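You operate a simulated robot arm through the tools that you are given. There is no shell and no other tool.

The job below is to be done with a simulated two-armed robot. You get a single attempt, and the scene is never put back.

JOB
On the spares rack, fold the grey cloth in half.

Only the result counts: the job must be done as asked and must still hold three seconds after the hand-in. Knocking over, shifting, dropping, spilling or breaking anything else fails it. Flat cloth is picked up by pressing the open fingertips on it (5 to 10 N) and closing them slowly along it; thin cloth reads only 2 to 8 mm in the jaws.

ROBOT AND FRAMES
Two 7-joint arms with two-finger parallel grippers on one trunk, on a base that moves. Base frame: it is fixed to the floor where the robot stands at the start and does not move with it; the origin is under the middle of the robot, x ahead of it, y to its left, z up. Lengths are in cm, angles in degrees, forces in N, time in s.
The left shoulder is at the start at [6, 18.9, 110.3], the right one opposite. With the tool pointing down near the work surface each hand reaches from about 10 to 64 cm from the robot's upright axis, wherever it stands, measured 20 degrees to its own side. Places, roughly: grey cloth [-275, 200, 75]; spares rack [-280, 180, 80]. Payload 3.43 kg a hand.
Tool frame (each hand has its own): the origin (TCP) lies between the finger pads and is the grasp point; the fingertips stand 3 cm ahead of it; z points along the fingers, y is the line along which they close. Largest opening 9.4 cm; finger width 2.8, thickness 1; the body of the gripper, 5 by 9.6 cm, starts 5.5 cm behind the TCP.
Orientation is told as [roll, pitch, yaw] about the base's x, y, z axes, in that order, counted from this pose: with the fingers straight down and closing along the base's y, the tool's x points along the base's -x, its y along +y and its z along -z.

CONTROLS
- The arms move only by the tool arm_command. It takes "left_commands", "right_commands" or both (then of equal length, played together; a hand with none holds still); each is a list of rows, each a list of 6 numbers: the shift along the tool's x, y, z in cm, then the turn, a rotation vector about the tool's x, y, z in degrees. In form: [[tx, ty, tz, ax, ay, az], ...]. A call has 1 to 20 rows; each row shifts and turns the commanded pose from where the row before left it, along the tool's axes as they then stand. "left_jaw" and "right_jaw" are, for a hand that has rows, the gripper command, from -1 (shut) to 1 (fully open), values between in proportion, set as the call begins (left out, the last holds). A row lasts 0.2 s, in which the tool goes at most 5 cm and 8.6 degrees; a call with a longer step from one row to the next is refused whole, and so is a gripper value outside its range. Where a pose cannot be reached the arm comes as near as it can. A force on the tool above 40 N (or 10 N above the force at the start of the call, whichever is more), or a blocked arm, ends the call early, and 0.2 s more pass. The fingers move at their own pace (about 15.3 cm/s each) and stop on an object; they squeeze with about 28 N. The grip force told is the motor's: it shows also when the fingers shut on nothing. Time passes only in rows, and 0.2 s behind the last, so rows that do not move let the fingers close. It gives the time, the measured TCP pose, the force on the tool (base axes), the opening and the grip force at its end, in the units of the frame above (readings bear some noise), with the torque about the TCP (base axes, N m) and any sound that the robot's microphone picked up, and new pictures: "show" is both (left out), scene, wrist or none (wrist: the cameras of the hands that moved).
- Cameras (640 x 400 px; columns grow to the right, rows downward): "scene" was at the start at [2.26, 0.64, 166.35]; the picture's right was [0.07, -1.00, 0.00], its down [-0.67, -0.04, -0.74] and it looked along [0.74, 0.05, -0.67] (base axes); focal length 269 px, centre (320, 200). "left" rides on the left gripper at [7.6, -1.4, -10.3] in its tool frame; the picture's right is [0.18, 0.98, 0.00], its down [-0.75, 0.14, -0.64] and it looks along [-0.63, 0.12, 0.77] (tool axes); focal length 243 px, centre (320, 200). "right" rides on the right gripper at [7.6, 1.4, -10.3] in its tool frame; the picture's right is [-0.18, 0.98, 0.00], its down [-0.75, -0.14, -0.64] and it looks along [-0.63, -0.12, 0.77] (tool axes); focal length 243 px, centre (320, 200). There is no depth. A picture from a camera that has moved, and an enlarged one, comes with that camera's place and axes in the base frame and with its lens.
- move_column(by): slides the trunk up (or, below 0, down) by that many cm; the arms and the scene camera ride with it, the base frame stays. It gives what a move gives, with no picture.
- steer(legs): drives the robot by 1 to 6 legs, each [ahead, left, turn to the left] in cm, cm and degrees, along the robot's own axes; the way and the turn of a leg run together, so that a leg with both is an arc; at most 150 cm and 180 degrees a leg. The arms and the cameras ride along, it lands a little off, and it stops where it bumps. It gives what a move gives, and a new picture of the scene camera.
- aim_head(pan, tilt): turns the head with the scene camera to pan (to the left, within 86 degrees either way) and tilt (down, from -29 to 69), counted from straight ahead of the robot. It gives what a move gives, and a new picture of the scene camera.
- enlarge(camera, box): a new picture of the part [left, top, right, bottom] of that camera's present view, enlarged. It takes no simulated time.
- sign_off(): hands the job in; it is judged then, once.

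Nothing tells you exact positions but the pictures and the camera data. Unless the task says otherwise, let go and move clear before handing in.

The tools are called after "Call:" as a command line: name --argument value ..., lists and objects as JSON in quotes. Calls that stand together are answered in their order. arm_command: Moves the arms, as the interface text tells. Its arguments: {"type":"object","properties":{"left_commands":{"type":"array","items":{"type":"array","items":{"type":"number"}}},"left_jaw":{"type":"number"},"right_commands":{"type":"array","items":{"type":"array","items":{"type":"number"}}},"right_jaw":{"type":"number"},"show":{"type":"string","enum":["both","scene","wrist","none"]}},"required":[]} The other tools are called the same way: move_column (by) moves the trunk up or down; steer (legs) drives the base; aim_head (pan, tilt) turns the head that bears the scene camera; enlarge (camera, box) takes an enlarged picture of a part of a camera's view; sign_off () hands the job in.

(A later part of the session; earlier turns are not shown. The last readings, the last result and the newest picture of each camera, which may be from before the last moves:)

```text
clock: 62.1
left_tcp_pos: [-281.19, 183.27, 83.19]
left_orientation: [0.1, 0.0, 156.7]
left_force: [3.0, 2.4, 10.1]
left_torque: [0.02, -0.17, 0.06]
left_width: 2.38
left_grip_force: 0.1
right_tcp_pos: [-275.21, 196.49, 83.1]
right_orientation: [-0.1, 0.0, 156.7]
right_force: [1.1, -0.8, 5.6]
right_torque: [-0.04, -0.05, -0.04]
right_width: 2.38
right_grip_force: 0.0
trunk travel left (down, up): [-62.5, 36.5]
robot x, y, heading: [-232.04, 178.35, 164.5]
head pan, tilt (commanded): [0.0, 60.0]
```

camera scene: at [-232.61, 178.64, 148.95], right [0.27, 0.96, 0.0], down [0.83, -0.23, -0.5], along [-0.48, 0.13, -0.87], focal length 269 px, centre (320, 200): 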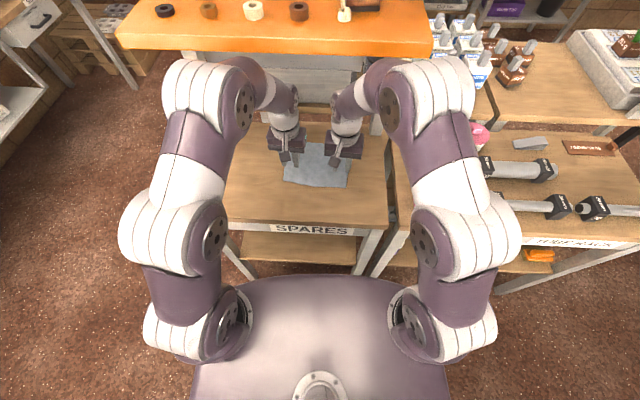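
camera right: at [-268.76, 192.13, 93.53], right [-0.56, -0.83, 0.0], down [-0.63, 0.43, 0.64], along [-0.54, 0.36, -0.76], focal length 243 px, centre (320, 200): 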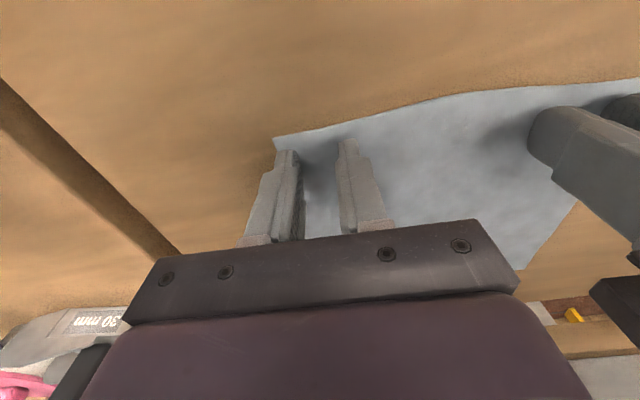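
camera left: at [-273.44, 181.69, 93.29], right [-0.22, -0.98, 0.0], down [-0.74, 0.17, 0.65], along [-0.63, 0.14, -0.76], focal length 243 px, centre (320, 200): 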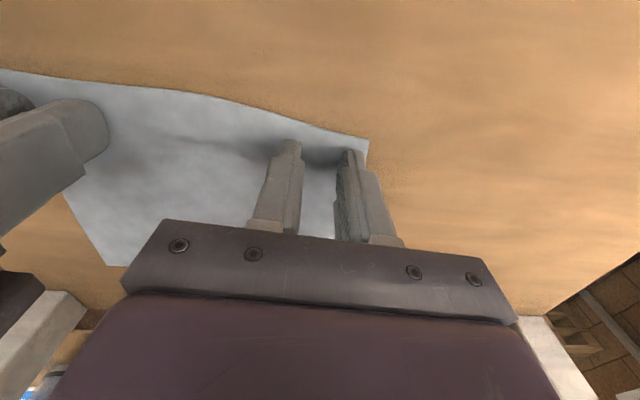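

Both hands press in the right range (10 and 6 N). Now I'll close the jaws slowly in steps, easing each hand slightly inward so the outer cloth is gathered.

Call:
arm_command --left_commands '[[0, -0.1, 0, 0, 0, 0], [0, 0, 0, 0, 0, 0]]' --right_commands '[[0, 0.1, 0, 0, 0, 0], [0, 0, 0, 0, 0, 0]]' --left_jaw -0.59 --right_jaw -0.59 --show "none"

Call:
arm_command --left_commands '[[0, -0.1, 0, 0, 0, 0], [0, 0, 0, 0, 0, 0]]' --right_commands '[[0, 0.1, 0, 0, 0, 0], [0, 0, 0, 0, 0, 0]]' --left_jaw -0.68 --right_jaw -0.68 --show "wrist"

```text
clock: 62.7
left_tcp_pos: [-281.11, 183.4, 83.27]
left_orientation: [0.0, 0.0, 156.7]
left_force: [-0.6, -1.6, 4.2]
left_torque: [-0.08, -0.03, -0.01]
left_width: 1.91
left_grip_force: 0.2
right_tcp_pos: [-275.45, 196.48, 83.22]
right_orientation: [0.1, 0.0, 156.7]
right_force: [0.2, 2.0, 4.5]
right_torque: [0.05, 0.0, -0.03]
right_width: 1.88
right_grip_force: 0.0
trunk travel left (down, up): [-62.5, 36.5]
robot x, y, heading: [-231.97, 178.53, 164.5]
head pan, tilt (commanded): [0.0, 60.0]
```

```text
clock: 63.3
left_tcp_pos: [-280.97, 183.51, 83.23]
left_orientation: [0.1, -0.1, 156.7]
left_force: [-0.8, -0.1, 2.0]
left_torque: [0.01, 0.03, -0.04]
left_width: 1.53
left_grip_force: 0.2
right_tcp_pos: [-275.45, 196.42, 83.16]
right_orientation: [0.0, -0.1, 156.7]
right_force: [1.0, 0.0, 0.8]
right_torque: [0.01, -0.03, 0.01]
right_width: 1.52
right_grip_force: 0.1
trunk travel left (down, up): [-62.5, 36.5]
robot x, y, heading: [-232.23, 178.58, 164.9]
head pan, tilt (commanded): [0.0, 60.0]
camera right: at [-269.03, 192.07, 93.61], right [-0.56, -0.83, 0.0], down [-0.64, 0.43, 0.64], along [-0.53, 0.36, -0.77], focal length 243 px, centre (320, 200)
camera left: at [-273.54, 181.87, 93.37], right [-0.22, -0.98, 0.0], down [-0.75, 0.17, 0.64], along [-0.63, 0.14, -0.77], focal length 243 px, centre (320, 200)
```

right: 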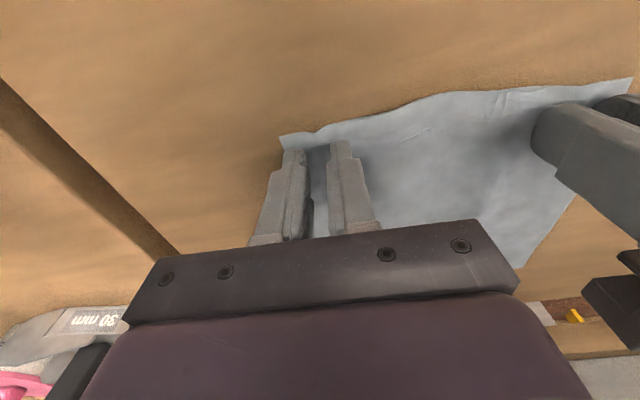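
left: 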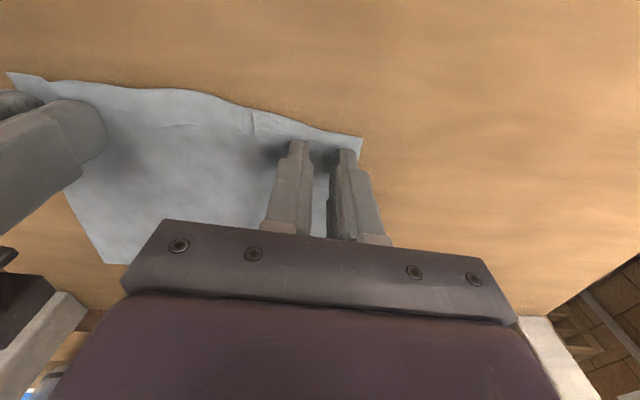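

The press has eased to 1–2 N and a small ripple shows at the right corner. I'll press down slightly again before closing further.

Call:
arm_command --left_commands '[[0, 0, 0.06, 0, 0, 0], [0, 0, 0, 0, 0, 0]]' --right_commands '[[0, 0, 0.07, 0, 0, 0], [0, 0, 0, 0, 0, 0]]' --show "none"

```text
clock: 63.9
left_tcp_pos: [-281.14, 183.56, 83.22]
left_orientation: [-0.1, -0.1, 156.7]
left_force: [-1.3, -0.2, 3.1]
left_torque: [-0.04, 0.0, -0.01]
left_width: 1.54
left_grip_force: 0.3
right_tcp_pos: [-275.42, 196.4, 83.28]
right_orientation: [0.0, -0.1, 156.7]
right_force: [1.2, 1.6, 6.5]
right_torque: [0.04, -0.11, -0.03]
right_width: 1.51
right_grip_force: 0.2
trunk travel left (down, up): [-62.5, 36.5]
robot x, y, heading: [-232.04, 178.07, 164.2]
head pan, tilt (commanded): [0.0, 60.0]
```

Call:
arm_command --left_commands '[[0, -0.08, 0.05, 0, 0, 0], [0, 0, 0, 0, 0, 0]]' --right_commands '[[0, 0.08, 0.03, 0, 0, 0], [0, 0, 0, 0, 0, 0]]' --left_jaw -0.78 --right_jaw -0.78 --show "none"

Call:
arm_command --left_commands '[[0, -0.05, 0.03, 0, 0, 0], [0, 0, 0, 0, 0, 0]]' --right_commands '[[0, 0.05, 0.03, 0, 0, 0], [0, 0, 0, 0, 0, 0]]' --left_jaw -0.86 --right_jaw -0.86 --show "wrist"

```text
clock: 64.5
left_tcp_pos: [-281.07, 183.51, 83.07]
left_orientation: [-0.1, -0.1, 156.8]
left_force: [1.8, -2.3, 10.2]
left_torque: [-0.15, -0.09, 0.01]
left_width: 1.0
left_grip_force: 0.0
right_tcp_pos: [-275.53, 196.29, 83.23]
right_orientation: [0.0, -0.1, 156.6]
right_force: [0.5, 0.8, 3.0]
right_torque: [0.04, 0.0, 0.02]
right_width: 1.05
right_grip_force: 0.5
trunk travel left (down, up): [-62.5, 36.5]
robot x, y, heading: [-231.84, 178.39, 164.7]
head pan, tilt (commanded): [0.0, 60.0]
```

```text
clock: 65.1
left_tcp_pos: [-281.15, 183.55, 83.21]
left_orientation: [-0.1, -0.2, 156.7]
left_force: [0.2, 1.5, 13.5]
left_torque: [0.0, -0.08, 0.03]
left_width: 0.59
left_grip_force: 0.0
right_tcp_pos: [-275.51, 196.32, 83.15]
right_orientation: [0.0, -0.1, 156.7]
right_force: [0.4, -1.6, 0.5]
right_torque: [-0.05, -0.02, 0.01]
right_width: 0.71
right_grip_force: 0.4
trunk travel left (down, up): [-62.5, 36.5]
robot x, y, heading: [-231.78, 178.57, 164.1]
head pan, tilt (commanded): [0.0, 60.0]
camera right: at [-269.05, 191.93, 93.61], right [-0.56, -0.83, 0.0], down [-0.64, 0.43, 0.64], along [-0.53, 0.36, -0.77], focal length 243 px, centre (320, 200)
camera left: at [-273.52, 181.97, 93.32], right [-0.22, -0.98, 0.0], down [-0.75, 0.17, 0.64], along [-0.63, 0.14, -0.76], focal length 243 px, centre (320, 200)
```

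right: 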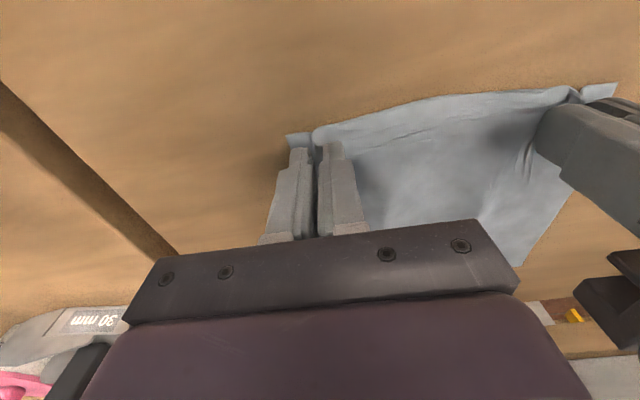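
left: 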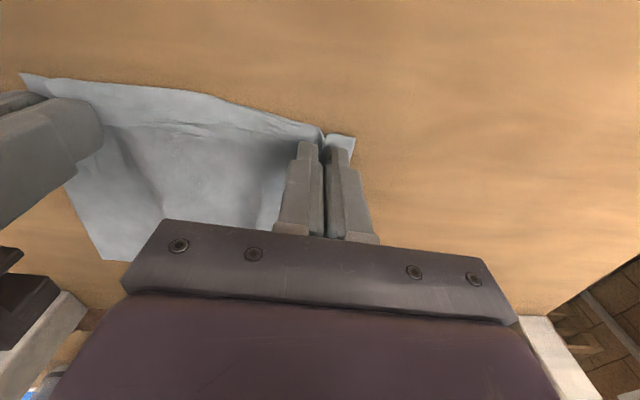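

Ridges have formed between both pairs of fingertips. I'll close both jaws fully now.

Call:
arm_command --left_commands '[[0, 0, -0.03, 0, 0, 0], [0, 0, 0, 0, 0, 0], [0, 0, 0, 0, 0, 0]]' --right_commands '[[0, 0, 0.04, 0, 0, 0], [0, 0, 0, 0, 0, 0], [0, 0, 0, 0, 0, 0]]' --left_jaw -1 --right_jaw -1 --show "wrist"

```text
clock: 65.9
left_tcp_pos: [-281.22, 183.47, 83.22]
left_orientation: [0.0, -0.2, 156.7]
left_force: [0.3, 7.1, 11.9]
left_torque: [0.14, -0.06, 0.11]
left_width: 0.17
left_grip_force: 28.2
right_tcp_pos: [-275.61, 196.15, 83.26]
right_orientation: [-0.1, -0.1, 156.5]
right_force: [-3.7, -8.1, 6.8]
right_torque: [-0.24, 0.05, -0.11]
right_width: 0.19
right_grip_force: 28.3
trunk travel left (down, up): [-62.5, 36.5]
robot x, y, heading: [-231.8, 178.09, 164.5]
head pan, tilt (commanded): [0.0, 60.0]
camera right: at [-269.07, 191.92, 93.58], right [-0.56, -0.83, 0.0], down [-0.63, 0.43, 0.64], along [-0.54, 0.36, -0.77], focal length 243 px, centre (320, 200)
camera left: at [-273.52, 181.96, 93.32], right [-0.22, -0.98, 0.0], down [-0.75, 0.17, 0.64], along [-0.63, 0.14, -0.77], focal length 243 px, centre (320, 200)
```

right: 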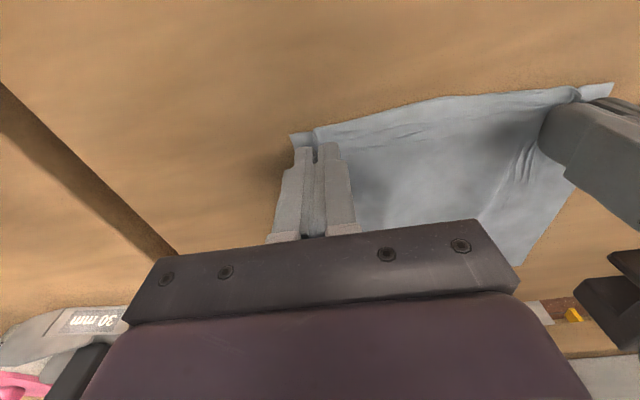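
left: 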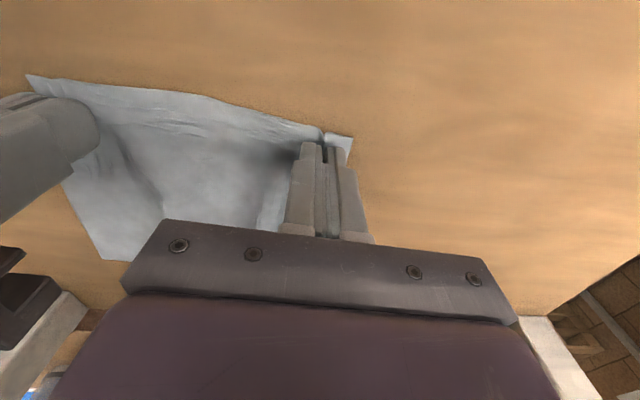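

Both jaws read about 2 mm with 28 N grip, so cloth is held, and the sideways forces show it is stretched a little between the hands. I'll ease the hands inward and lift 2 cm to check the hold.

Call:
arm_command --left_commands '[[0, -0.2, -0.2, 0, 0, 0], [0, -0.1, -0.5, 0, 0, 0], [-0.2, 0, -0.6, 0, 0, 0], [-0.2, 0, -0.7, 0, 0, 0], [0, 0, 0, 0, 0, 0]]' --right_commands '[[0, 0.2, -0.2, 0, 0, 0], [0, 0.1, -0.5, 0, 0, 0], [-0.2, 0, -0.6, 0, 0, 0], [-0.2, 0, -0.7, 0, 0, 0], [0, 0, 0, 0, 0, 0]]'

```text
clock: 67.1
left_tcp_pos: [-281.32, 183.83, 84.82]
left_orientation: [0.0, 0.0, 156.6]
left_force: [0.2, 1.6, 0.7]
left_torque: [0.06, -0.02, 0.04]
left_width: 0.19
left_grip_force: 27.8
right_tcp_pos: [-276.05, 196.06, 85.15]
right_orientation: [0.0, 0.0, 156.7]
right_force: [-0.6, -2.1, 0.1]
right_torque: [-0.04, 0.01, -0.05]
right_width: 0.18
right_grip_force: 28.2
trunk travel left (down, up): [-62.5, 36.5]
robot x, y, heading: [-231.86, 178.29, 164.3]
head pan, tilt (commanded): [0.0, 60.0]
camera scene: at [-232.71, 178.69, 148.95], right [0.27, 0.96, 0.0], down [0.83, -0.23, -0.5], along [-0.48, 0.13, -0.87], focal length 269 px, centre (320, 200)
camera right: at [-269.63, 191.85, 95.52], right [-0.56, -0.83, 0.0], down [-0.64, 0.43, 0.64], along [-0.53, 0.36, -0.77], focal length 243 px, centre (320, 200)
camera left: at [-273.81, 182.23, 95.05], right [-0.22, -0.98, 0.0], down [-0.75, 0.17, 0.64], along [-0.63, 0.14, -0.77], focal length 243 px, centre (320, 200)
```

scene: 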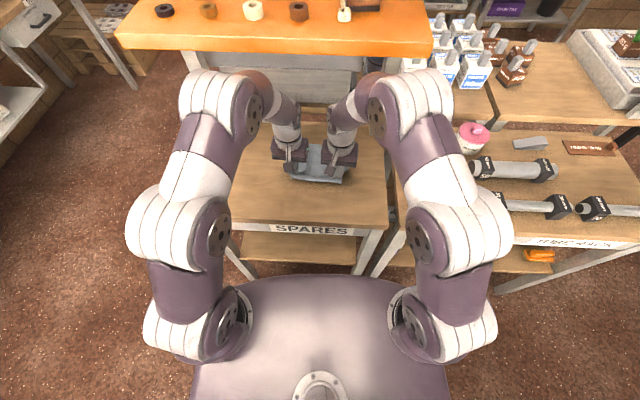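
right: 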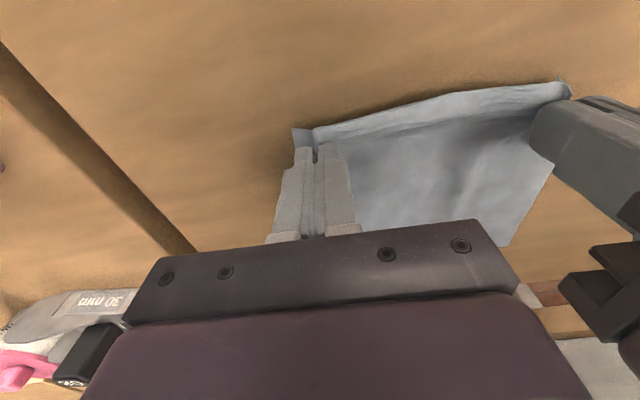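
left: 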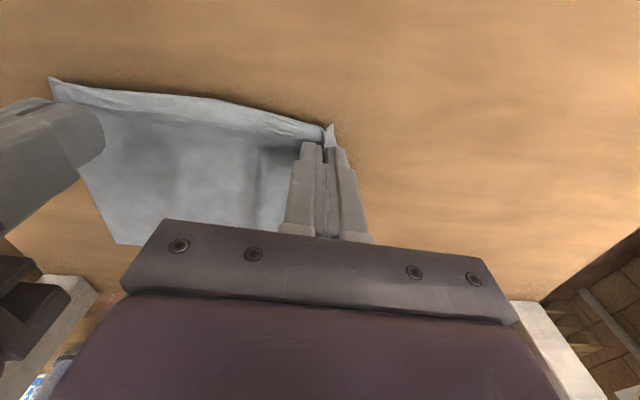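

Both front corners lift cleanly, but the fingers hold about 2 cm behind the edge, which would leave a doubled-over hem after the fold. My elbows are also close under the shelf. I'll set the edge down again, let go, and back out so I can lower the trunk and grip right at the edge.

Call:
arm_command --left_commands '[[0.2, 0.1, 0.6, 0, 0, 0], [0.2, 0.1, 0.6, 0, 0, 0], [0, 0.1, 0.25, 0, 0, 0], [0, 0, 0, 0, 0, 0]]' --right_commands '[[0.2, -0.1, 0.7, 0, 0, 0], [0.2, -0.1, 0.7, 0, 0, 0], [0, -0.1, 0.3, 0, 0, 0], [0, 0, 0, 0, 0, 0]]' --show "none"

Call:
arm_command --left_commands '[[0, 0, 0, 0, 0, 0], [0, 0, 0, 0, 0, 0]]' --right_commands '[[0, 0, 0, 0, 0, 0], [0, 0, 0, 0, 0, 0]]' --left_jaw -0.45 --right_jaw -0.45 --show "wrist"

```text
clock: 68.1
left_tcp_pos: [-281.09, 183.67, 83.45]
left_orientation: [0.0, 0.0, 156.7]
left_force: [1.9, 5.5, -1.0]
left_torque: [0.18, -0.09, 0.1]
left_width: 0.17
left_grip_force: 28.2
right_tcp_pos: [-275.57, 196.25, 83.4]
right_orientation: [-0.1, -0.1, 156.6]
right_force: [-2.2, -5.9, 1.2]
right_torque: [-0.19, 0.08, -0.07]
right_width: 0.17
right_grip_force: 28.1
trunk travel left (down, up): [-62.5, 36.5]
robot x, y, heading: [-232.06, 178.7, 164.2]
head pan, tilt (commanded): [0.0, 60.0]
```

```text
clock: 68.7
left_tcp_pos: [-281.1, 183.65, 83.63]
left_orientation: [-0.1, 0.0, 156.7]
left_force: [0.3, -0.1, -0.2]
left_torque: [-0.01, 0.02, 0.01]
left_width: 2.58
left_grip_force: 0.0
right_tcp_pos: [-275.48, 196.32, 83.53]
right_orientation: [0.0, 0.1, 156.7]
right_force: [-0.4, 0.5, -0.5]
right_torque: [0.01, -0.02, 0.0]
right_width: 2.6
right_grip_force: 0.2
trunk travel left (down, up): [-62.5, 36.5]
robot x, y, heading: [-231.95, 178.09, 164.4]
head pan, tilt (commanded): [0.0, 60.0]
camera right: at [-269.12, 191.95, 93.79], right [-0.56, -0.83, 0.0], down [-0.64, 0.43, 0.64], along [-0.53, 0.36, -0.77], focal length 243 px, centre (320, 200)
camera left: at [-273.54, 182.01, 93.75], right [-0.22, -0.98, 0.0], down [-0.75, 0.17, 0.64], along [-0.63, 0.14, -0.77], focal length 243 px, centre (320, 200)
```

right: 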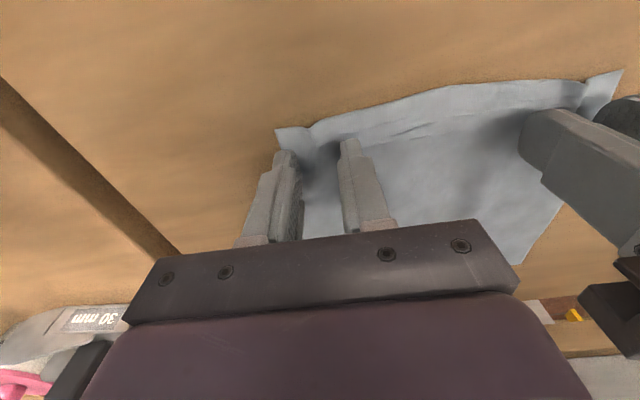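
left: 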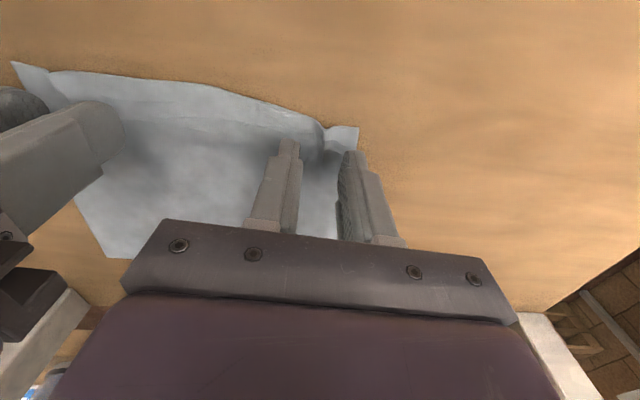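

The cloth sprang back nearly flat on release, which is a good sign for its behaviour. I'll lift off, back the hands out toward me, raise them, and lower the trunk by 10.

Call:
arm_command --left_commands '[[0, 0, -0.7, 0, 0, 0], [0, 0, -1.3, 0, 0, 0], [1.5, 0, -1, 0, 0, 0], [3, 0.5, 0, 0, 0, 0], [3, 0.5, 0, 0, 0, 0], [3, 0.5, 0, 0, 0, 0], [2, 0.5, -2.5, 0, 0, 0], [0, 0, -3, 0, 0, 0], [0, 0, -3, 0, 0, 0], [0, 0, 0, 0, 0, 0]]' --right_commands '[[0, 0, -0.7, 0, 0, 0], [0, 0, -1.3, 0, 0, 0], [1.5, 0, -1, 0, 0, 0], [3, -0.5, 0, 0, 0, 0], [3, -0.5, 0, 0, 0, 0], [3, -0.5, 0, 0, 0, 0], [2, -0.5, -2.5, 0, 0, 0], [0, 0, -3, 0, 0, 0], [0, 0, -3, 0, 0, 0], [0, 0, 0, 0, 0, 0]]' --show "scene"

Call:
move_column --by -10

Call:
aim_head --pan 0 --tilt 50

Call:
enlarge --camera "scene" --box '[220, 80, 420, 205]'

```text
clock: 70.9
left_tcp_pos: [-270.37, 176.65, 95.06]
left_orientation: [0.0, 0.0, 156.6]
left_force: [-0.3, 0.3, -1.2]
left_torque: [-0.03, -0.01, 0.0]
left_width: 2.57
left_grip_force: 0.1
right_tcp_pos: [-263.34, 193.1, 94.84]
right_orientation: [0.0, 0.0, 156.6]
right_force: [0.5, 0.1, -1.1]
right_torque: [0.0, -0.03, -0.02]
right_width: 2.58
right_grip_force: 0.0
trunk travel left (down, up): [-62.5, 36.5]
robot x, y, heading: [-232.08, 178.65, 164.1]
head pan, tilt (commanded): [0.0, 60.0]
camera scene: at [-232.81, 178.71, 148.94], right [0.27, 0.96, 0.0], down [0.83, -0.23, -0.5], along [-0.48, 0.13, -0.87], focal length 269 px, centre (320, 200)
```

scene: 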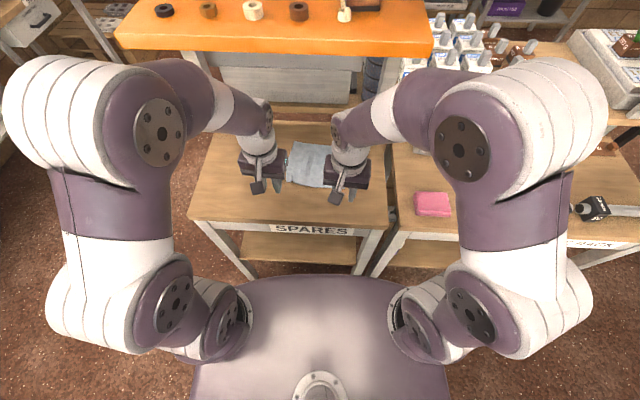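

```text
clock: 72.2
left_tcp_pos: [-270.35, 176.7, 85.18]
left_orientation: [0.0, 0.0, 156.7]
left_force: [-0.3, 0.0, 0.2]
left_torque: [-0.01, -0.06, -0.01]
left_width: 2.59
left_grip_force: 0.1
right_tcp_pos: [-263.22, 193.0, 84.79]
right_orientation: [-0.1, 0.0, 156.7]
right_force: [1.4, 0.1, 0.3]
right_torque: [-0.01, 0.0, -0.01]
right_width: 2.59
right_grip_force: 0.1
trunk travel left (down, up): [-52.5, 46.5]
robot x, y, heading: [-231.83, 178.07, 164.5]
head pan, tilt (commanded): [0.0, 60.0]
```

```text
clock: 73.0
left_tcp_pos: [-270.41, 176.67, 85.03]
left_orientation: [0.1, 0.0, 156.7]
left_force: [0.9, 0.0, -0.1]
left_torque: [-0.02, 0.0, -0.01]
left_width: 2.57
left_grip_force: 0.0
right_tcp_pos: [-263.21, 193.1, 84.79]
right_orientation: [0.0, 0.1, 156.7]
right_force: [0.0, 0.2, -0.3]
right_torque: [0.0, -0.02, 0.02]
right_width: 2.59
right_grip_force: 0.0
trunk travel left (down, up): [-52.5, 46.5]
robot x, y, heading: [-232.24, 178.64, 164.2]
head pan, tilt (commanded): [0.0, 50.0]
camera scene: at [-233.69, 178.96, 140.2], right [0.27, 0.96, 0.0], down [0.74, -0.21, -0.64], along [-0.62, 0.17, -0.77], focal length 269 px, centre (320, 200)
```

scene: 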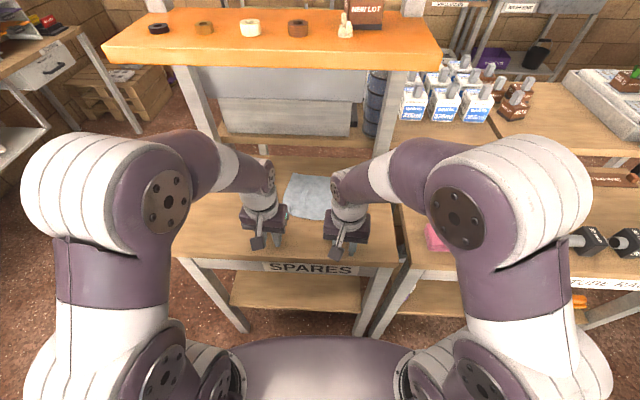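

```text
3.20 times, centred on (320, 142) of scene
camera zoom: at [-233.69, 178.96, 140.2], right [0.27, 0.96, 0.0], down [0.74, -0.21, -0.64], along [-0.62, 0.17, -0.77], focal length 861 px, centre (320, 384)
```

zoom: 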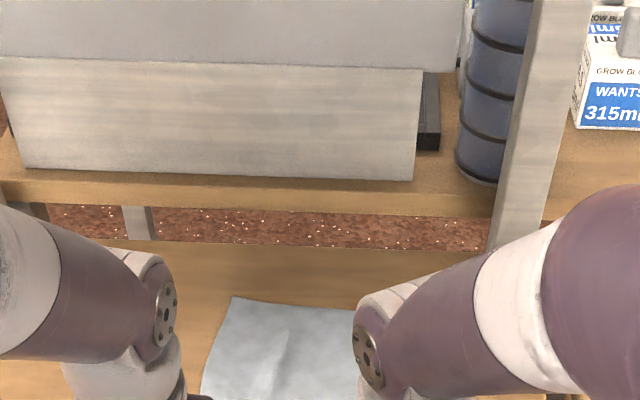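

The trunk is now 25 below the start height and the hands are out in front of the cloth. I'll take fresh wrist pictures to measure the front edge again.

Call:
arm_command --left_commands '[[0, 0, -1.5, 0, 0, 0], [0, 0, -1.5, 0, 0, 0], [0, 0, 0, 0, 0, 0]]' --right_commands '[[0, 0, -1.5, 0, 0, 0], [0, 0, -1.5, 0, 0, 0], [0, 0, 0, 0, 0, 0]]' --show "wrist"

```text
clock: 73.8
left_tcp_pos: [-270.47, 176.54, 88.13]
left_orientation: [0.0, -0.1, 156.6]
left_force: [1.0, -0.4, -0.4]
left_torque: [-0.01, -0.02, 0.03]
left_width: 2.59
left_grip_force: 0.0
right_tcp_pos: [-263.2, 193.06, 87.97]
right_orientation: [0.0, 0.0, 156.7]
right_force: [0.8, 0.0, -0.6]
right_torque: [-0.01, -0.01, -0.02]
right_width: 2.59
right_grip_force: 0.0
trunk travel left (down, up): [-52.5, 46.5]
robot x, y, heading: [-231.53, 178.42, 164.5]
head pan, tilt (commanded): [0.0, 50.0]
camera right: at [-256.82, 188.72, 98.35], right [-0.56, -0.83, 0.0], down [-0.64, 0.43, 0.64], along [-0.53, 0.36, -0.77], focal length 243 px, centre (320, 200)
camera left: at [-262.9, 174.9, 98.36], right [-0.22, -0.98, 0.0], down [-0.75, 0.17, 0.64], along [-0.63, 0.14, -0.77], focal length 243 px, centre (320, 200)
```

right: 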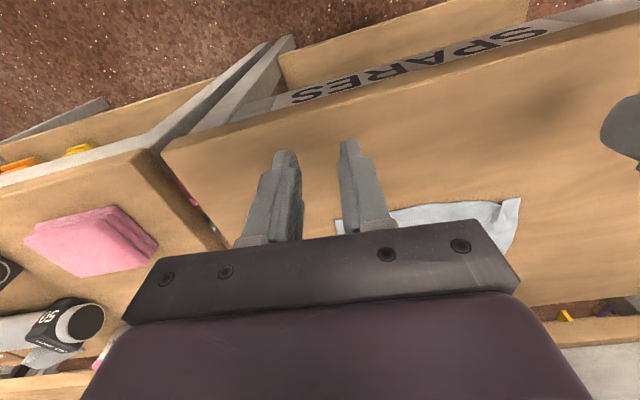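
left: 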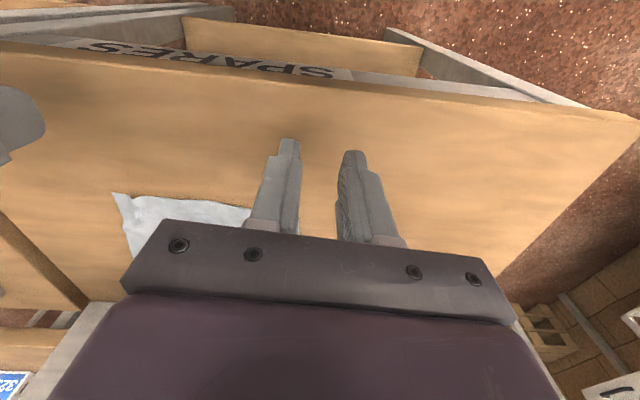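

The front edge now runs from about [-279.8, 181.1] to [-272.4, 197.0]. I'll bring the hands back so the pads straddle just the first 1.5 cm of the edge, about 2.3 cm in from each corner.

Call:
arm_command --left_commands '[[-2.667, -0.672, 0, 0, 0, 0], [-2.667, -0.672, 0, 0, 0, 0], [-2.667, -0.672, 0, 0, 0, 0], [-2.667, -0.672, 0, 0, 0, 0], [0, 0, 2, 0, 0, 0], [0, 0, 1.6, 0, 0, 0], [0, 0, 0, 0, 0, 0]]' --right_commands '[[-2.605, 0.582, 0, 0, 0, 0], [-2.605, 0.582, 0, 0, 0, 0], [-2.605, 0.582, 0, 0, 0, 0], [-2.605, 0.582, 0, 0, 0, 0], [0, 0, 2, 0, 0, 0], [0, 0, 1.5, 0, 0, 0], [0, 0, 0, 0, 0, 0]]' --left_jaw -0.47 --right_jaw -0.47

```text
clock: 75.4
left_tcp_pos: [-279.04, 183.23, 84.57]
left_orientation: [-0.1, 0.0, 156.6]
left_force: [-0.5, -0.5, 0.0]
left_torque: [0.01, 0.04, 0.02]
left_width: 2.47
left_grip_force: 0.0
right_tcp_pos: [-273.73, 195.08, 84.25]
right_orientation: [0.0, 0.0, 156.8]
right_force: [0.2, 0.7, 0.0]
right_torque: [0.02, 0.05, -0.03]
right_width: 2.5
right_grip_force: 0.0
trunk travel left (down, up): [-52.5, 46.5]
robot x, y, heading: [-231.63, 178.2, 164.4]
head pan, tilt (commanded): [0.0, 50.0]
camera scene: at [-233.63, 178.94, 140.21], right [0.27, 0.96, 0.0], down [0.74, -0.21, -0.64], along [-0.62, 0.17, -0.77], focal length 269 px, centre (320, 200)
camera right: at [-267.35, 190.73, 94.76], right [-0.56, -0.83, 0.0], down [-0.64, 0.43, 0.64], along [-0.53, 0.36, -0.77], focal length 243 px, centre (320, 200)
camera left: at [-271.39, 181.63, 94.78], right [-0.22, -0.98, 0.0], down [-0.75, 0.17, 0.64], along [-0.63, 0.14, -0.77], focal length 243 px, centre (320, 200)
```

scene: 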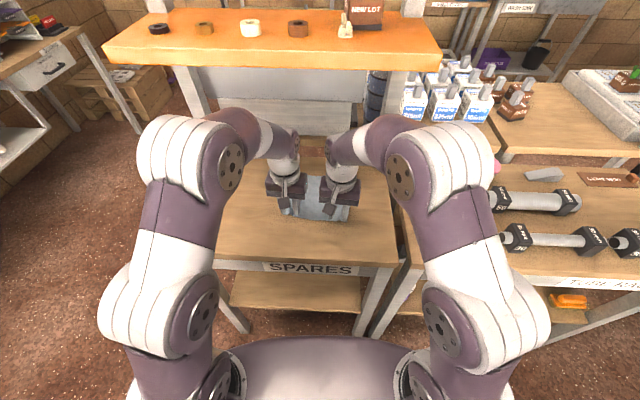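
right: 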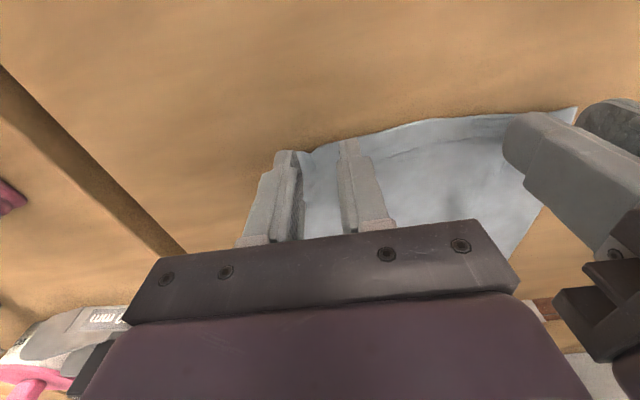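
left: 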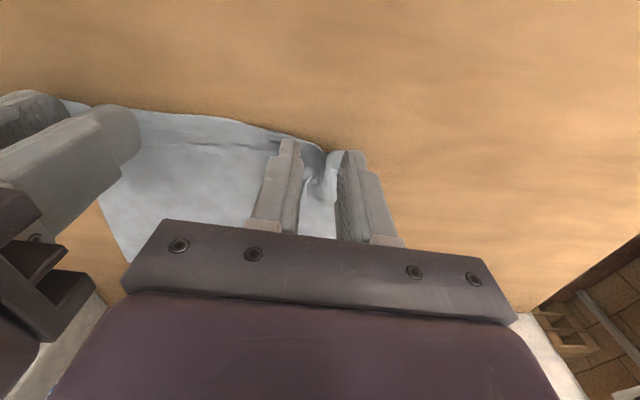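

The pads now sit right over the front edge. I'll go down to just above contact and then press in fine steps.

Call:
arm_command --left_commands '[[-0.2, 0, 0.5, 0, 0, 0], [0, 0, 0.5, 0, 0, 0], [0, 0, 0.2, 0, 0, 0], [0, 0, 0, 0, 0, 0]]' --right_commands '[[-0.2, 0, 0.4, 0, 0, 0], [0, 0, 0.4, 0, 0, 0], [0, 0, 0.1, 0, 0, 0], [0, 0, 0, 0, 0, 0]]' --show "none"

```text
clock: 76.4
left_tcp_pos: [-279.06, 183.52, 83.12]
left_orientation: [0.0, 0.0, 156.7]
left_force: [0.3, 0.2, 0.4]
left_torque: [0.0, 0.02, 0.0]
left_width: 2.47
left_grip_force: 0.1
right_tcp_pos: [-273.85, 195.06, 83.5]
right_orientation: [0.0, -0.1, 156.8]
right_force: [-0.7, -0.5, 0.4]
right_torque: [-0.02, 0.01, -0.01]
right_width: 2.49
right_grip_force: 0.0
trunk travel left (down, up): [-52.5, 46.5]
robot x, y, heading: [-232.01, 178.27, 164.3]
head pan, tilt (commanded): [0.0, 50.0]
```

Call:
arm_command --left_commands '[[0, 0, 0.08, 0, 0, 0], [0, 0, 0, 0, 0, 0]]' --right_commands '[[0, 0, 0.15, 0, 0, 0], [0, 0, 0.08, 0, 0, 0]]' --show "none"

```text
clock: 77.0
left_tcp_pos: [-279.11, 183.42, 83.16]
left_orientation: [-0.1, 0.0, 156.8]
left_force: [0.4, 0.3, 1.5]
left_torque: [-0.01, -0.04, 0.0]
left_width: 2.51
left_grip_force: 0.1
right_tcp_pos: [-273.84, 195.13, 83.43]
right_orientation: [0.0, 0.0, 156.8]
right_force: [0.3, 0.2, -0.8]
right_torque: [-0.02, -0.01, 0.02]
right_width: 2.52
right_grip_force: 0.0
trunk travel left (down, up): [-52.5, 46.5]
robot x, y, heading: [-231.65, 178.4, 164.2]
head pan, tilt (commanded): [0.0, 50.0]
```

Call:
arm_command --left_commands '[[0, 0, 0.05, 0, 0, 0], [0, 0, 0, 0, 0, 0]]' --right_commands '[[0, 0, 0.1, 0, 0, 0], [0, 0, 0, 0, 0, 0]]' --show "none"

```text
clock: 77.6
left_tcp_pos: [-279.19, 183.46, 83.16]
left_orientation: [-0.1, 0.0, 156.6]
left_force: [-0.5, 1.1, 0.4]
left_torque: [-0.01, 0.01, 0.03]
left_width: 2.47
left_grip_force: 0.1
right_tcp_pos: [-274.0, 195.13, 83.06]
right_orientation: [-0.1, -0.2, 156.8]
right_force: [-0.7, -1.3, 3.9]
right_torque: [0.0, 0.04, -0.01]
right_width: 2.48
right_grip_force: 0.1
trunk travel left (down, up): [-52.5, 46.5]
robot x, y, heading: [-231.95, 178.54, 164.4]
head pan, tilt (commanded): [0.0, 50.0]
```

Call:
arm_command --left_commands '[[0, 0, 0.1, 0, 0, 0], [0, 0, 0, 0, 0, 0]]' --right_commands '[[0, 0, 0.03, 0, 0, 0], [0, 0, 0, 0, 0, 0]]' --show "none"

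```text
clock: 78.2
left_tcp_pos: [-279.23, 183.52, 83.05]
left_orientation: [0.0, -0.2, 156.7]
left_force: [0.0, 0.5, 10.6]
left_torque: [0.02, 0.04, 0.0]
left_width: 2.49
left_grip_force: 0.0
right_tcp_pos: [-273.88, 195.16, 83.15]
right_orientation: [0.1, -0.2, 156.7]
right_force: [-0.5, -0.5, 3.8]
right_torque: [0.01, 0.02, 0.0]
right_width: 2.49
right_grip_force: 0.0
trunk travel left (down, up): [-52.5, 46.5]
robot x, y, heading: [-231.92, 178.55, 164.5]
head pan, tilt (commanded): [0.0, 50.0]
```

Both hands press now (10.6 and 3.8 N). I'll trim a little and close in steps as before.

Call:
arm_command --left_commands '[[0, -0.08, -0.02, 0, 0, 0], [0, 0, 0, 0, 0, 0]]' --right_commands '[[0, 0.08, 0.05, 0, 0, 0], [0, 0, 0, 0, 0, 0]]' --left_jaw -0.57 --right_jaw -0.57 --show "none"

```text
clock: 78.8
left_tcp_pos: [-279.18, 183.65, 83.05]
left_orientation: [0.0, -0.2, 156.6]
left_force: [-1.4, -2.6, 14.1]
left_torque: [-0.08, 0.1, -0.02]
left_width: 1.92
left_grip_force: 0.1
right_tcp_pos: [-273.85, 195.05, 83.15]
right_orientation: [-0.1, -0.2, 156.6]
right_force: [-0.1, 2.1, 7.1]
right_torque: [0.11, 0.03, 0.02]
right_width: 2.02
right_grip_force: 0.1
trunk travel left (down, up): [-52.5, 46.5]
robot x, y, heading: [-231.67, 178.39, 164.5]
head pan, tilt (commanded): [0.0, 50.0]
```

Call:
arm_command --left_commands '[[0, -0.08, -0.03, 0, 0, 0], [0, 0, 0, 0, 0, 0]]' --right_commands '[[0, 0.08, 0.01, 0, 0, 0], [0, 0, 0, 0, 0, 0]]' --left_jaw -0.66 --right_jaw -0.66 --show "none"

Call:
arm_command --left_commands '[[0, -0.08, 0, 0, 0, 0], [0, 0, 0, 0, 0, 0]]' --right_commands '[[0, 0.08, 0.02, 0, 0, 0], [0, 0, 0, 0, 0, 0]]' --left_jaw -0.75 --right_jaw -0.75 --show "wrist"

```text
clock: 79.4
left_tcp_pos: [-279.19, 183.67, 83.13]
left_orientation: [0.0, -0.2, 156.7]
left_force: [-1.0, -0.8, 14.6]
left_torque: [-0.05, 0.08, 0.0]
left_width: 1.42
left_grip_force: 0.0
right_tcp_pos: [-274.01, 195.11, 83.22]
right_orientation: [-0.1, -0.1, 156.7]
right_force: [0.7, 1.8, 10.1]
right_torque: [0.1, 0.01, -0.01]
right_width: 1.56
right_grip_force: 0.0
trunk travel left (down, up): [-52.5, 46.5]
robot x, y, heading: [-231.2, 178.32, 164.3]
head pan, tilt (commanded): [0.0, 50.0]
```

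```text
clock: 80.0
left_tcp_pos: [-278.98, 183.57, 83.25]
left_orientation: [0.1, -0.1, 156.7]
left_force: [-1.5, 0.4, 7.7]
left_torque: [-0.01, 0.07, 0.0]
left_width: 1.11
left_grip_force: 0.0
right_tcp_pos: [-273.96, 195.0, 83.22]
right_orientation: [0.0, -0.1, 156.8]
right_force: [3.0, 2.2, 21.6]
right_torque: [0.14, -0.06, -0.04]
right_width: 1.07
right_grip_force: 0.0
trunk travel left (down, up): [-52.5, 46.5]
robot x, y, heading: [-232.13, 178.4, 164.4]
head pan, tilt (commanded): [0.0, 50.0]
camera right: at [-267.5, 190.58, 93.53], right [-0.56, -0.83, 0.0], down [-0.63, 0.43, 0.64], along [-0.54, 0.36, -0.76], focal length 243 px, centre (320, 200)
camera left: at [-271.41, 182.1, 93.33], right [-0.22, -0.98, 0.0], down [-0.75, 0.17, 0.64], along [-0.63, 0.14, -0.77], focal length 243 px, centre (320, 200)
```

right: 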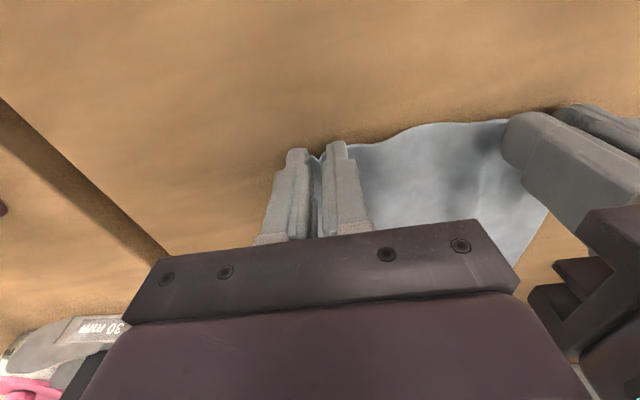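
left: 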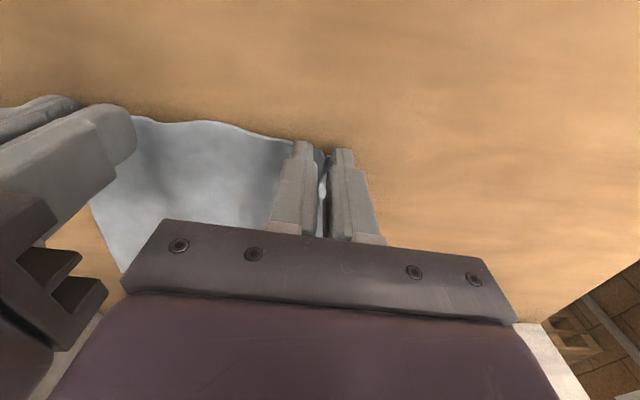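

The cloth is ridging up between both finger pairs, right at the edge. I'll ease the right hand's press and finish closing.

Call:
arm_command --left_commands '[[0, -0.05, 0, 0, 0, 0], [0, 0, 0, 0, 0, 0]]' --right_commands '[[0, 0.05, -0.1, 0, 0, 0], [0, 0, 0, 0, 0, 0]]' --left_jaw -0.86 --right_jaw -0.86 --show "none"

Call:
arm_command --left_commands '[[0, -0.05, 0, 0, 0, 0], [0, 0, 0, 0, 0, 0], [0, 0, 0, 0, 0, 0]]' --right_commands '[[0, 0.05, 0, 0, 0, 0], [0, 0, 0, 0, 0, 0], [0, 0, 0, 0, 0, 0]]' --left_jaw -1 --right_jaw -1 --show "wrist"

```text
clock: 80.6
left_tcp_pos: [-279.07, 183.73, 83.16]
left_orientation: [0.0, -0.1, 156.6]
left_force: [2.2, -1.3, 7.5]
left_torque: [-0.01, -0.04, -0.01]
left_width: 0.57
left_grip_force: 0.0
right_tcp_pos: [-273.98, 194.95, 83.08]
right_orientation: [0.0, -0.2, 156.7]
right_force: [-1.4, 2.3, 15.2]
right_torque: [0.11, 0.14, 0.01]
right_width: 0.48
right_grip_force: 0.0
trunk travel left (down, up): [-52.5, 46.5]
robot x, y, heading: [-231.66, 178.41, 164.2]
head pan, tilt (commanded): [0.0, 50.0]
```

```text
clock: 81.4
left_tcp_pos: [-279.02, 183.84, 83.13]
left_orientation: [0.1, -0.1, 156.7]
left_force: [-2.3, -1.0, 6.8]
left_torque: [0.01, 0.05, 0.02]
left_width: 0.2
left_grip_force: 28.2
right_tcp_pos: [-274.04, 194.85, 83.04]
right_orientation: [0.1, -0.1, 156.8]
right_force: [1.5, 3.9, 19.5]
right_torque: [0.19, 0.06, -0.04]
right_width: 0.19
right_grip_force: 27.4
trunk travel left (down, up): [-52.5, 46.5]
robot x, y, heading: [-231.89, 178.4, 164.6]
head pan, tilt (commanded): [0.0, 50.0]
camera right: at [-267.56, 190.49, 93.54], right [-0.56, -0.83, 0.0], down [-0.63, 0.43, 0.64], along [-0.53, 0.36, -0.77], focal length 243 px, centre (320, 200)
camera left: at [-271.38, 182.14, 93.32], right [-0.22, -0.98, 0.0], down [-0.75, 0.17, 0.64], along [-0.63, 0.14, -0.77], focal length 243 px, centre (320, 200)
```

right: 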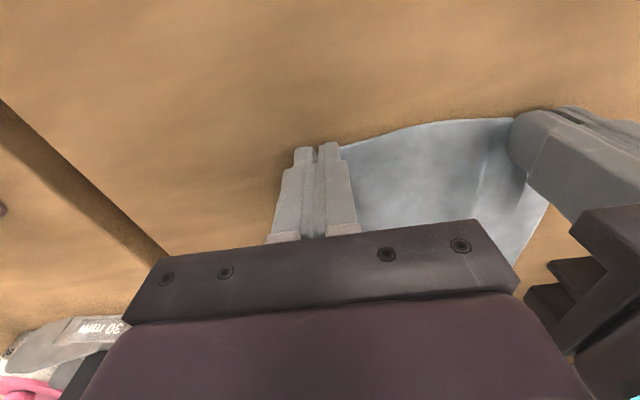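
left: 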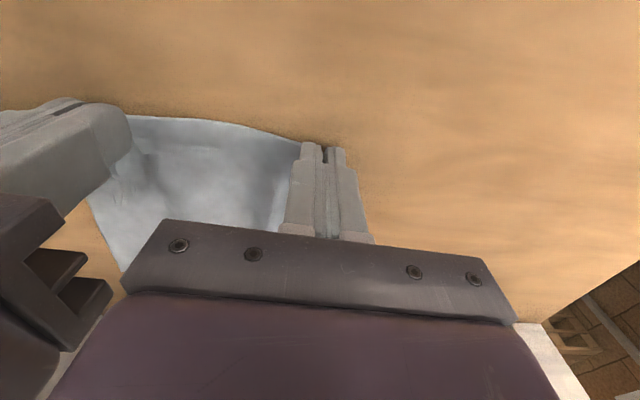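

Both jaws hold cloth (about 2 mm at 28 N). I'll lift 2 cm and check both corners.

Call:
arm_command --left_commands '[[0, 0, -0.3, 0, 0, 0], [-0.1, 0, -0.6, 0, 0, 0], [-0.2, 0, -0.6, 0, 0, 0], [-0.2, 0, -0.6, 0, 0, 0], [0, 0, 0, 0, 0, 0]]' --right_commands '[[0, 0, -0.3, 0, 0, 0], [-0.1, 0, -0.6, 0, 0, 0], [-0.2, 0, -0.6, 0, 0, 0], [-0.2, 0, -0.6, 0, 0, 0], [0, 0, 0, 0, 0, 0]]' --show "both"

```text
clock: 82.6
left_tcp_pos: [-279.53, 184.01, 85.34]
left_orientation: [0.0, 0.0, 156.6]
left_force: [0.5, -0.2, 0.6]
left_torque: [0.02, 0.0, -0.01]
left_width: 0.2
left_grip_force: 27.7
right_tcp_pos: [-274.64, 195.13, 85.22]
right_orientation: [0.0, 0.0, 156.8]
right_force: [0.7, 0.1, 0.4]
right_torque: [-0.02, -0.02, -0.02]
right_width: 0.2
right_grip_force: 27.7
trunk travel left (down, up): [-52.5, 46.5]
robot x, y, heading: [-231.9, 178.31, 164.5]
head pan, tilt (commanded): [0.0, 50.0]
camera scene: at [-233.7, 178.97, 140.2], right [0.27, 0.96, 0.0], down [0.74, -0.21, -0.64], along [-0.62, 0.17, -0.77], focal length 269 px, centre (320, 200)
camera right: at [-268.23, 190.78, 95.61], right [-0.56, -0.83, 0.0], down [-0.64, 0.43, 0.64], along [-0.53, 0.36, -0.77], focal length 243 px, centre (320, 200)
camera left: at [-272.04, 182.38, 95.49], right [-0.22, -0.98, 0.0], down [-0.75, 0.17, 0.64], along [-0.63, 0.14, -0.77], focal length 243 px, centre (320, 200)
```

scene: 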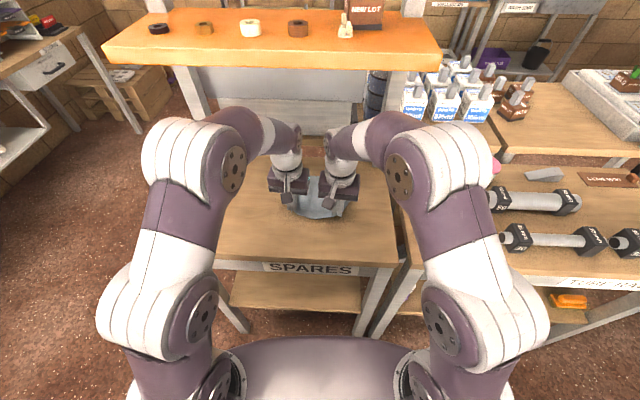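
right: 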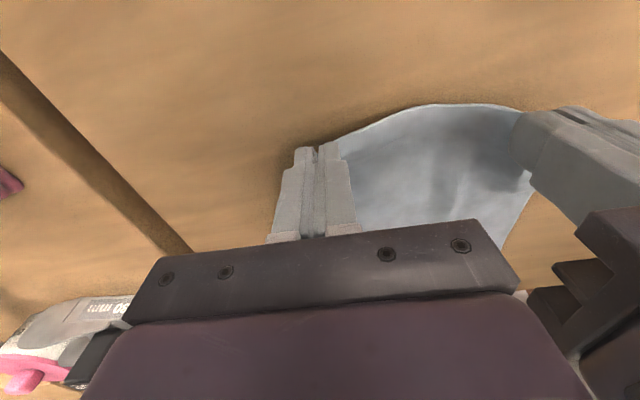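
left: 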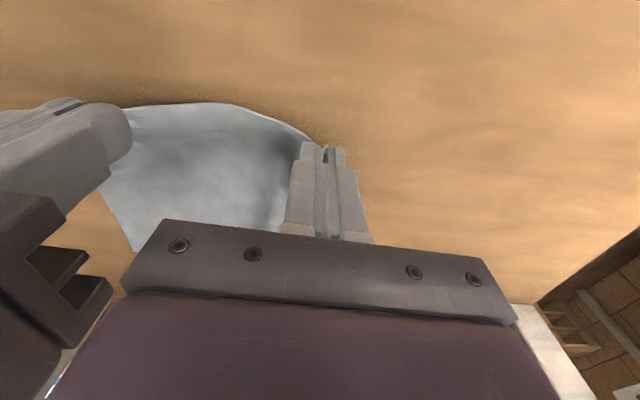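

Both corners are held, but the front edge sags between the hands. I'll spread the hands outward until it just tightens.

Call:
arm_command --left_commands '[[0, 0.2, -0.2, 0, 0, 0], [0, 0.2, 0, 0, 0, 0], [0, 0, 0, 0, 0, 0]]' --right_commands '[[0, -0.2, -0.2, 0, 0, 0], [0, -0.2, 0, 0, 0, 0], [0, 0, 0, 0, 0, 0]]' --show "wrist"

```text
clock: 83.4
left_tcp_pos: [-279.85, 183.67, 85.53]
left_orientation: [0.0, 0.0, 156.8]
left_force: [-0.4, 1.3, 0.7]
left_torque: [-0.01, -0.03, 0.0]
left_width: 0.18
left_grip_force: 27.8
right_tcp_pos: [-274.46, 195.37, 85.35]
right_orientation: [0.0, -0.1, 156.7]
right_force: [0.6, 0.2, 0.5]
right_torque: [-0.03, 0.05, 0.0]
right_width: 0.2
right_grip_force: 28.0
trunk travel left (down, up): [-52.5, 46.5]
robot x, y, heading: [-231.74, 178.23, 164.5]
head pan, tilt (commanded): [0.0, 50.0]
camera right: at [-268.0, 191.17, 95.75], right [-0.56, -0.83, 0.0], down [-0.64, 0.43, 0.64], along [-0.53, 0.36, -0.77], focal length 243 px, centre (320, 200)
camera left: at [-272.17, 182.04, 95.7], right [-0.22, -0.98, 0.0], down [-0.75, 0.17, 0.64], along [-0.63, 0.14, -0.77], focal length 243 px, centre (320, 200)
```

right: 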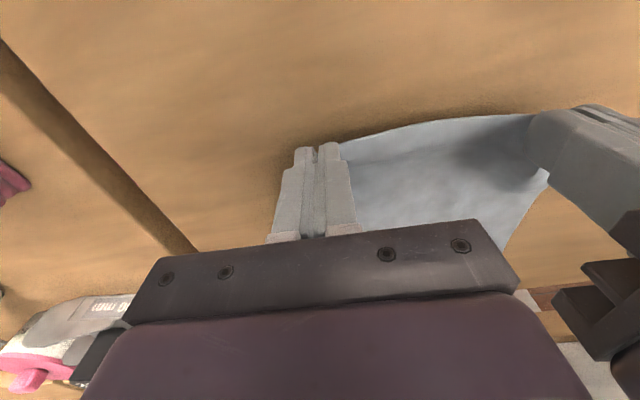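
left: 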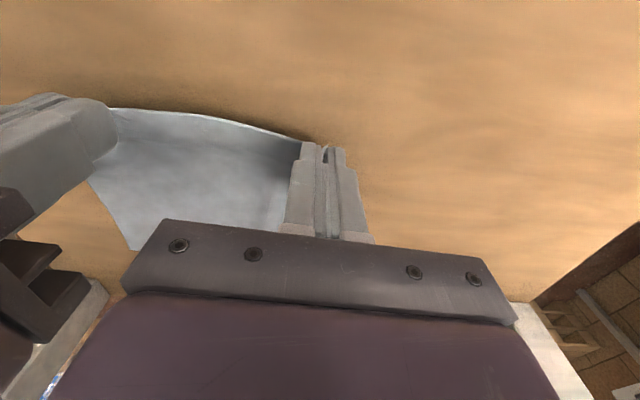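

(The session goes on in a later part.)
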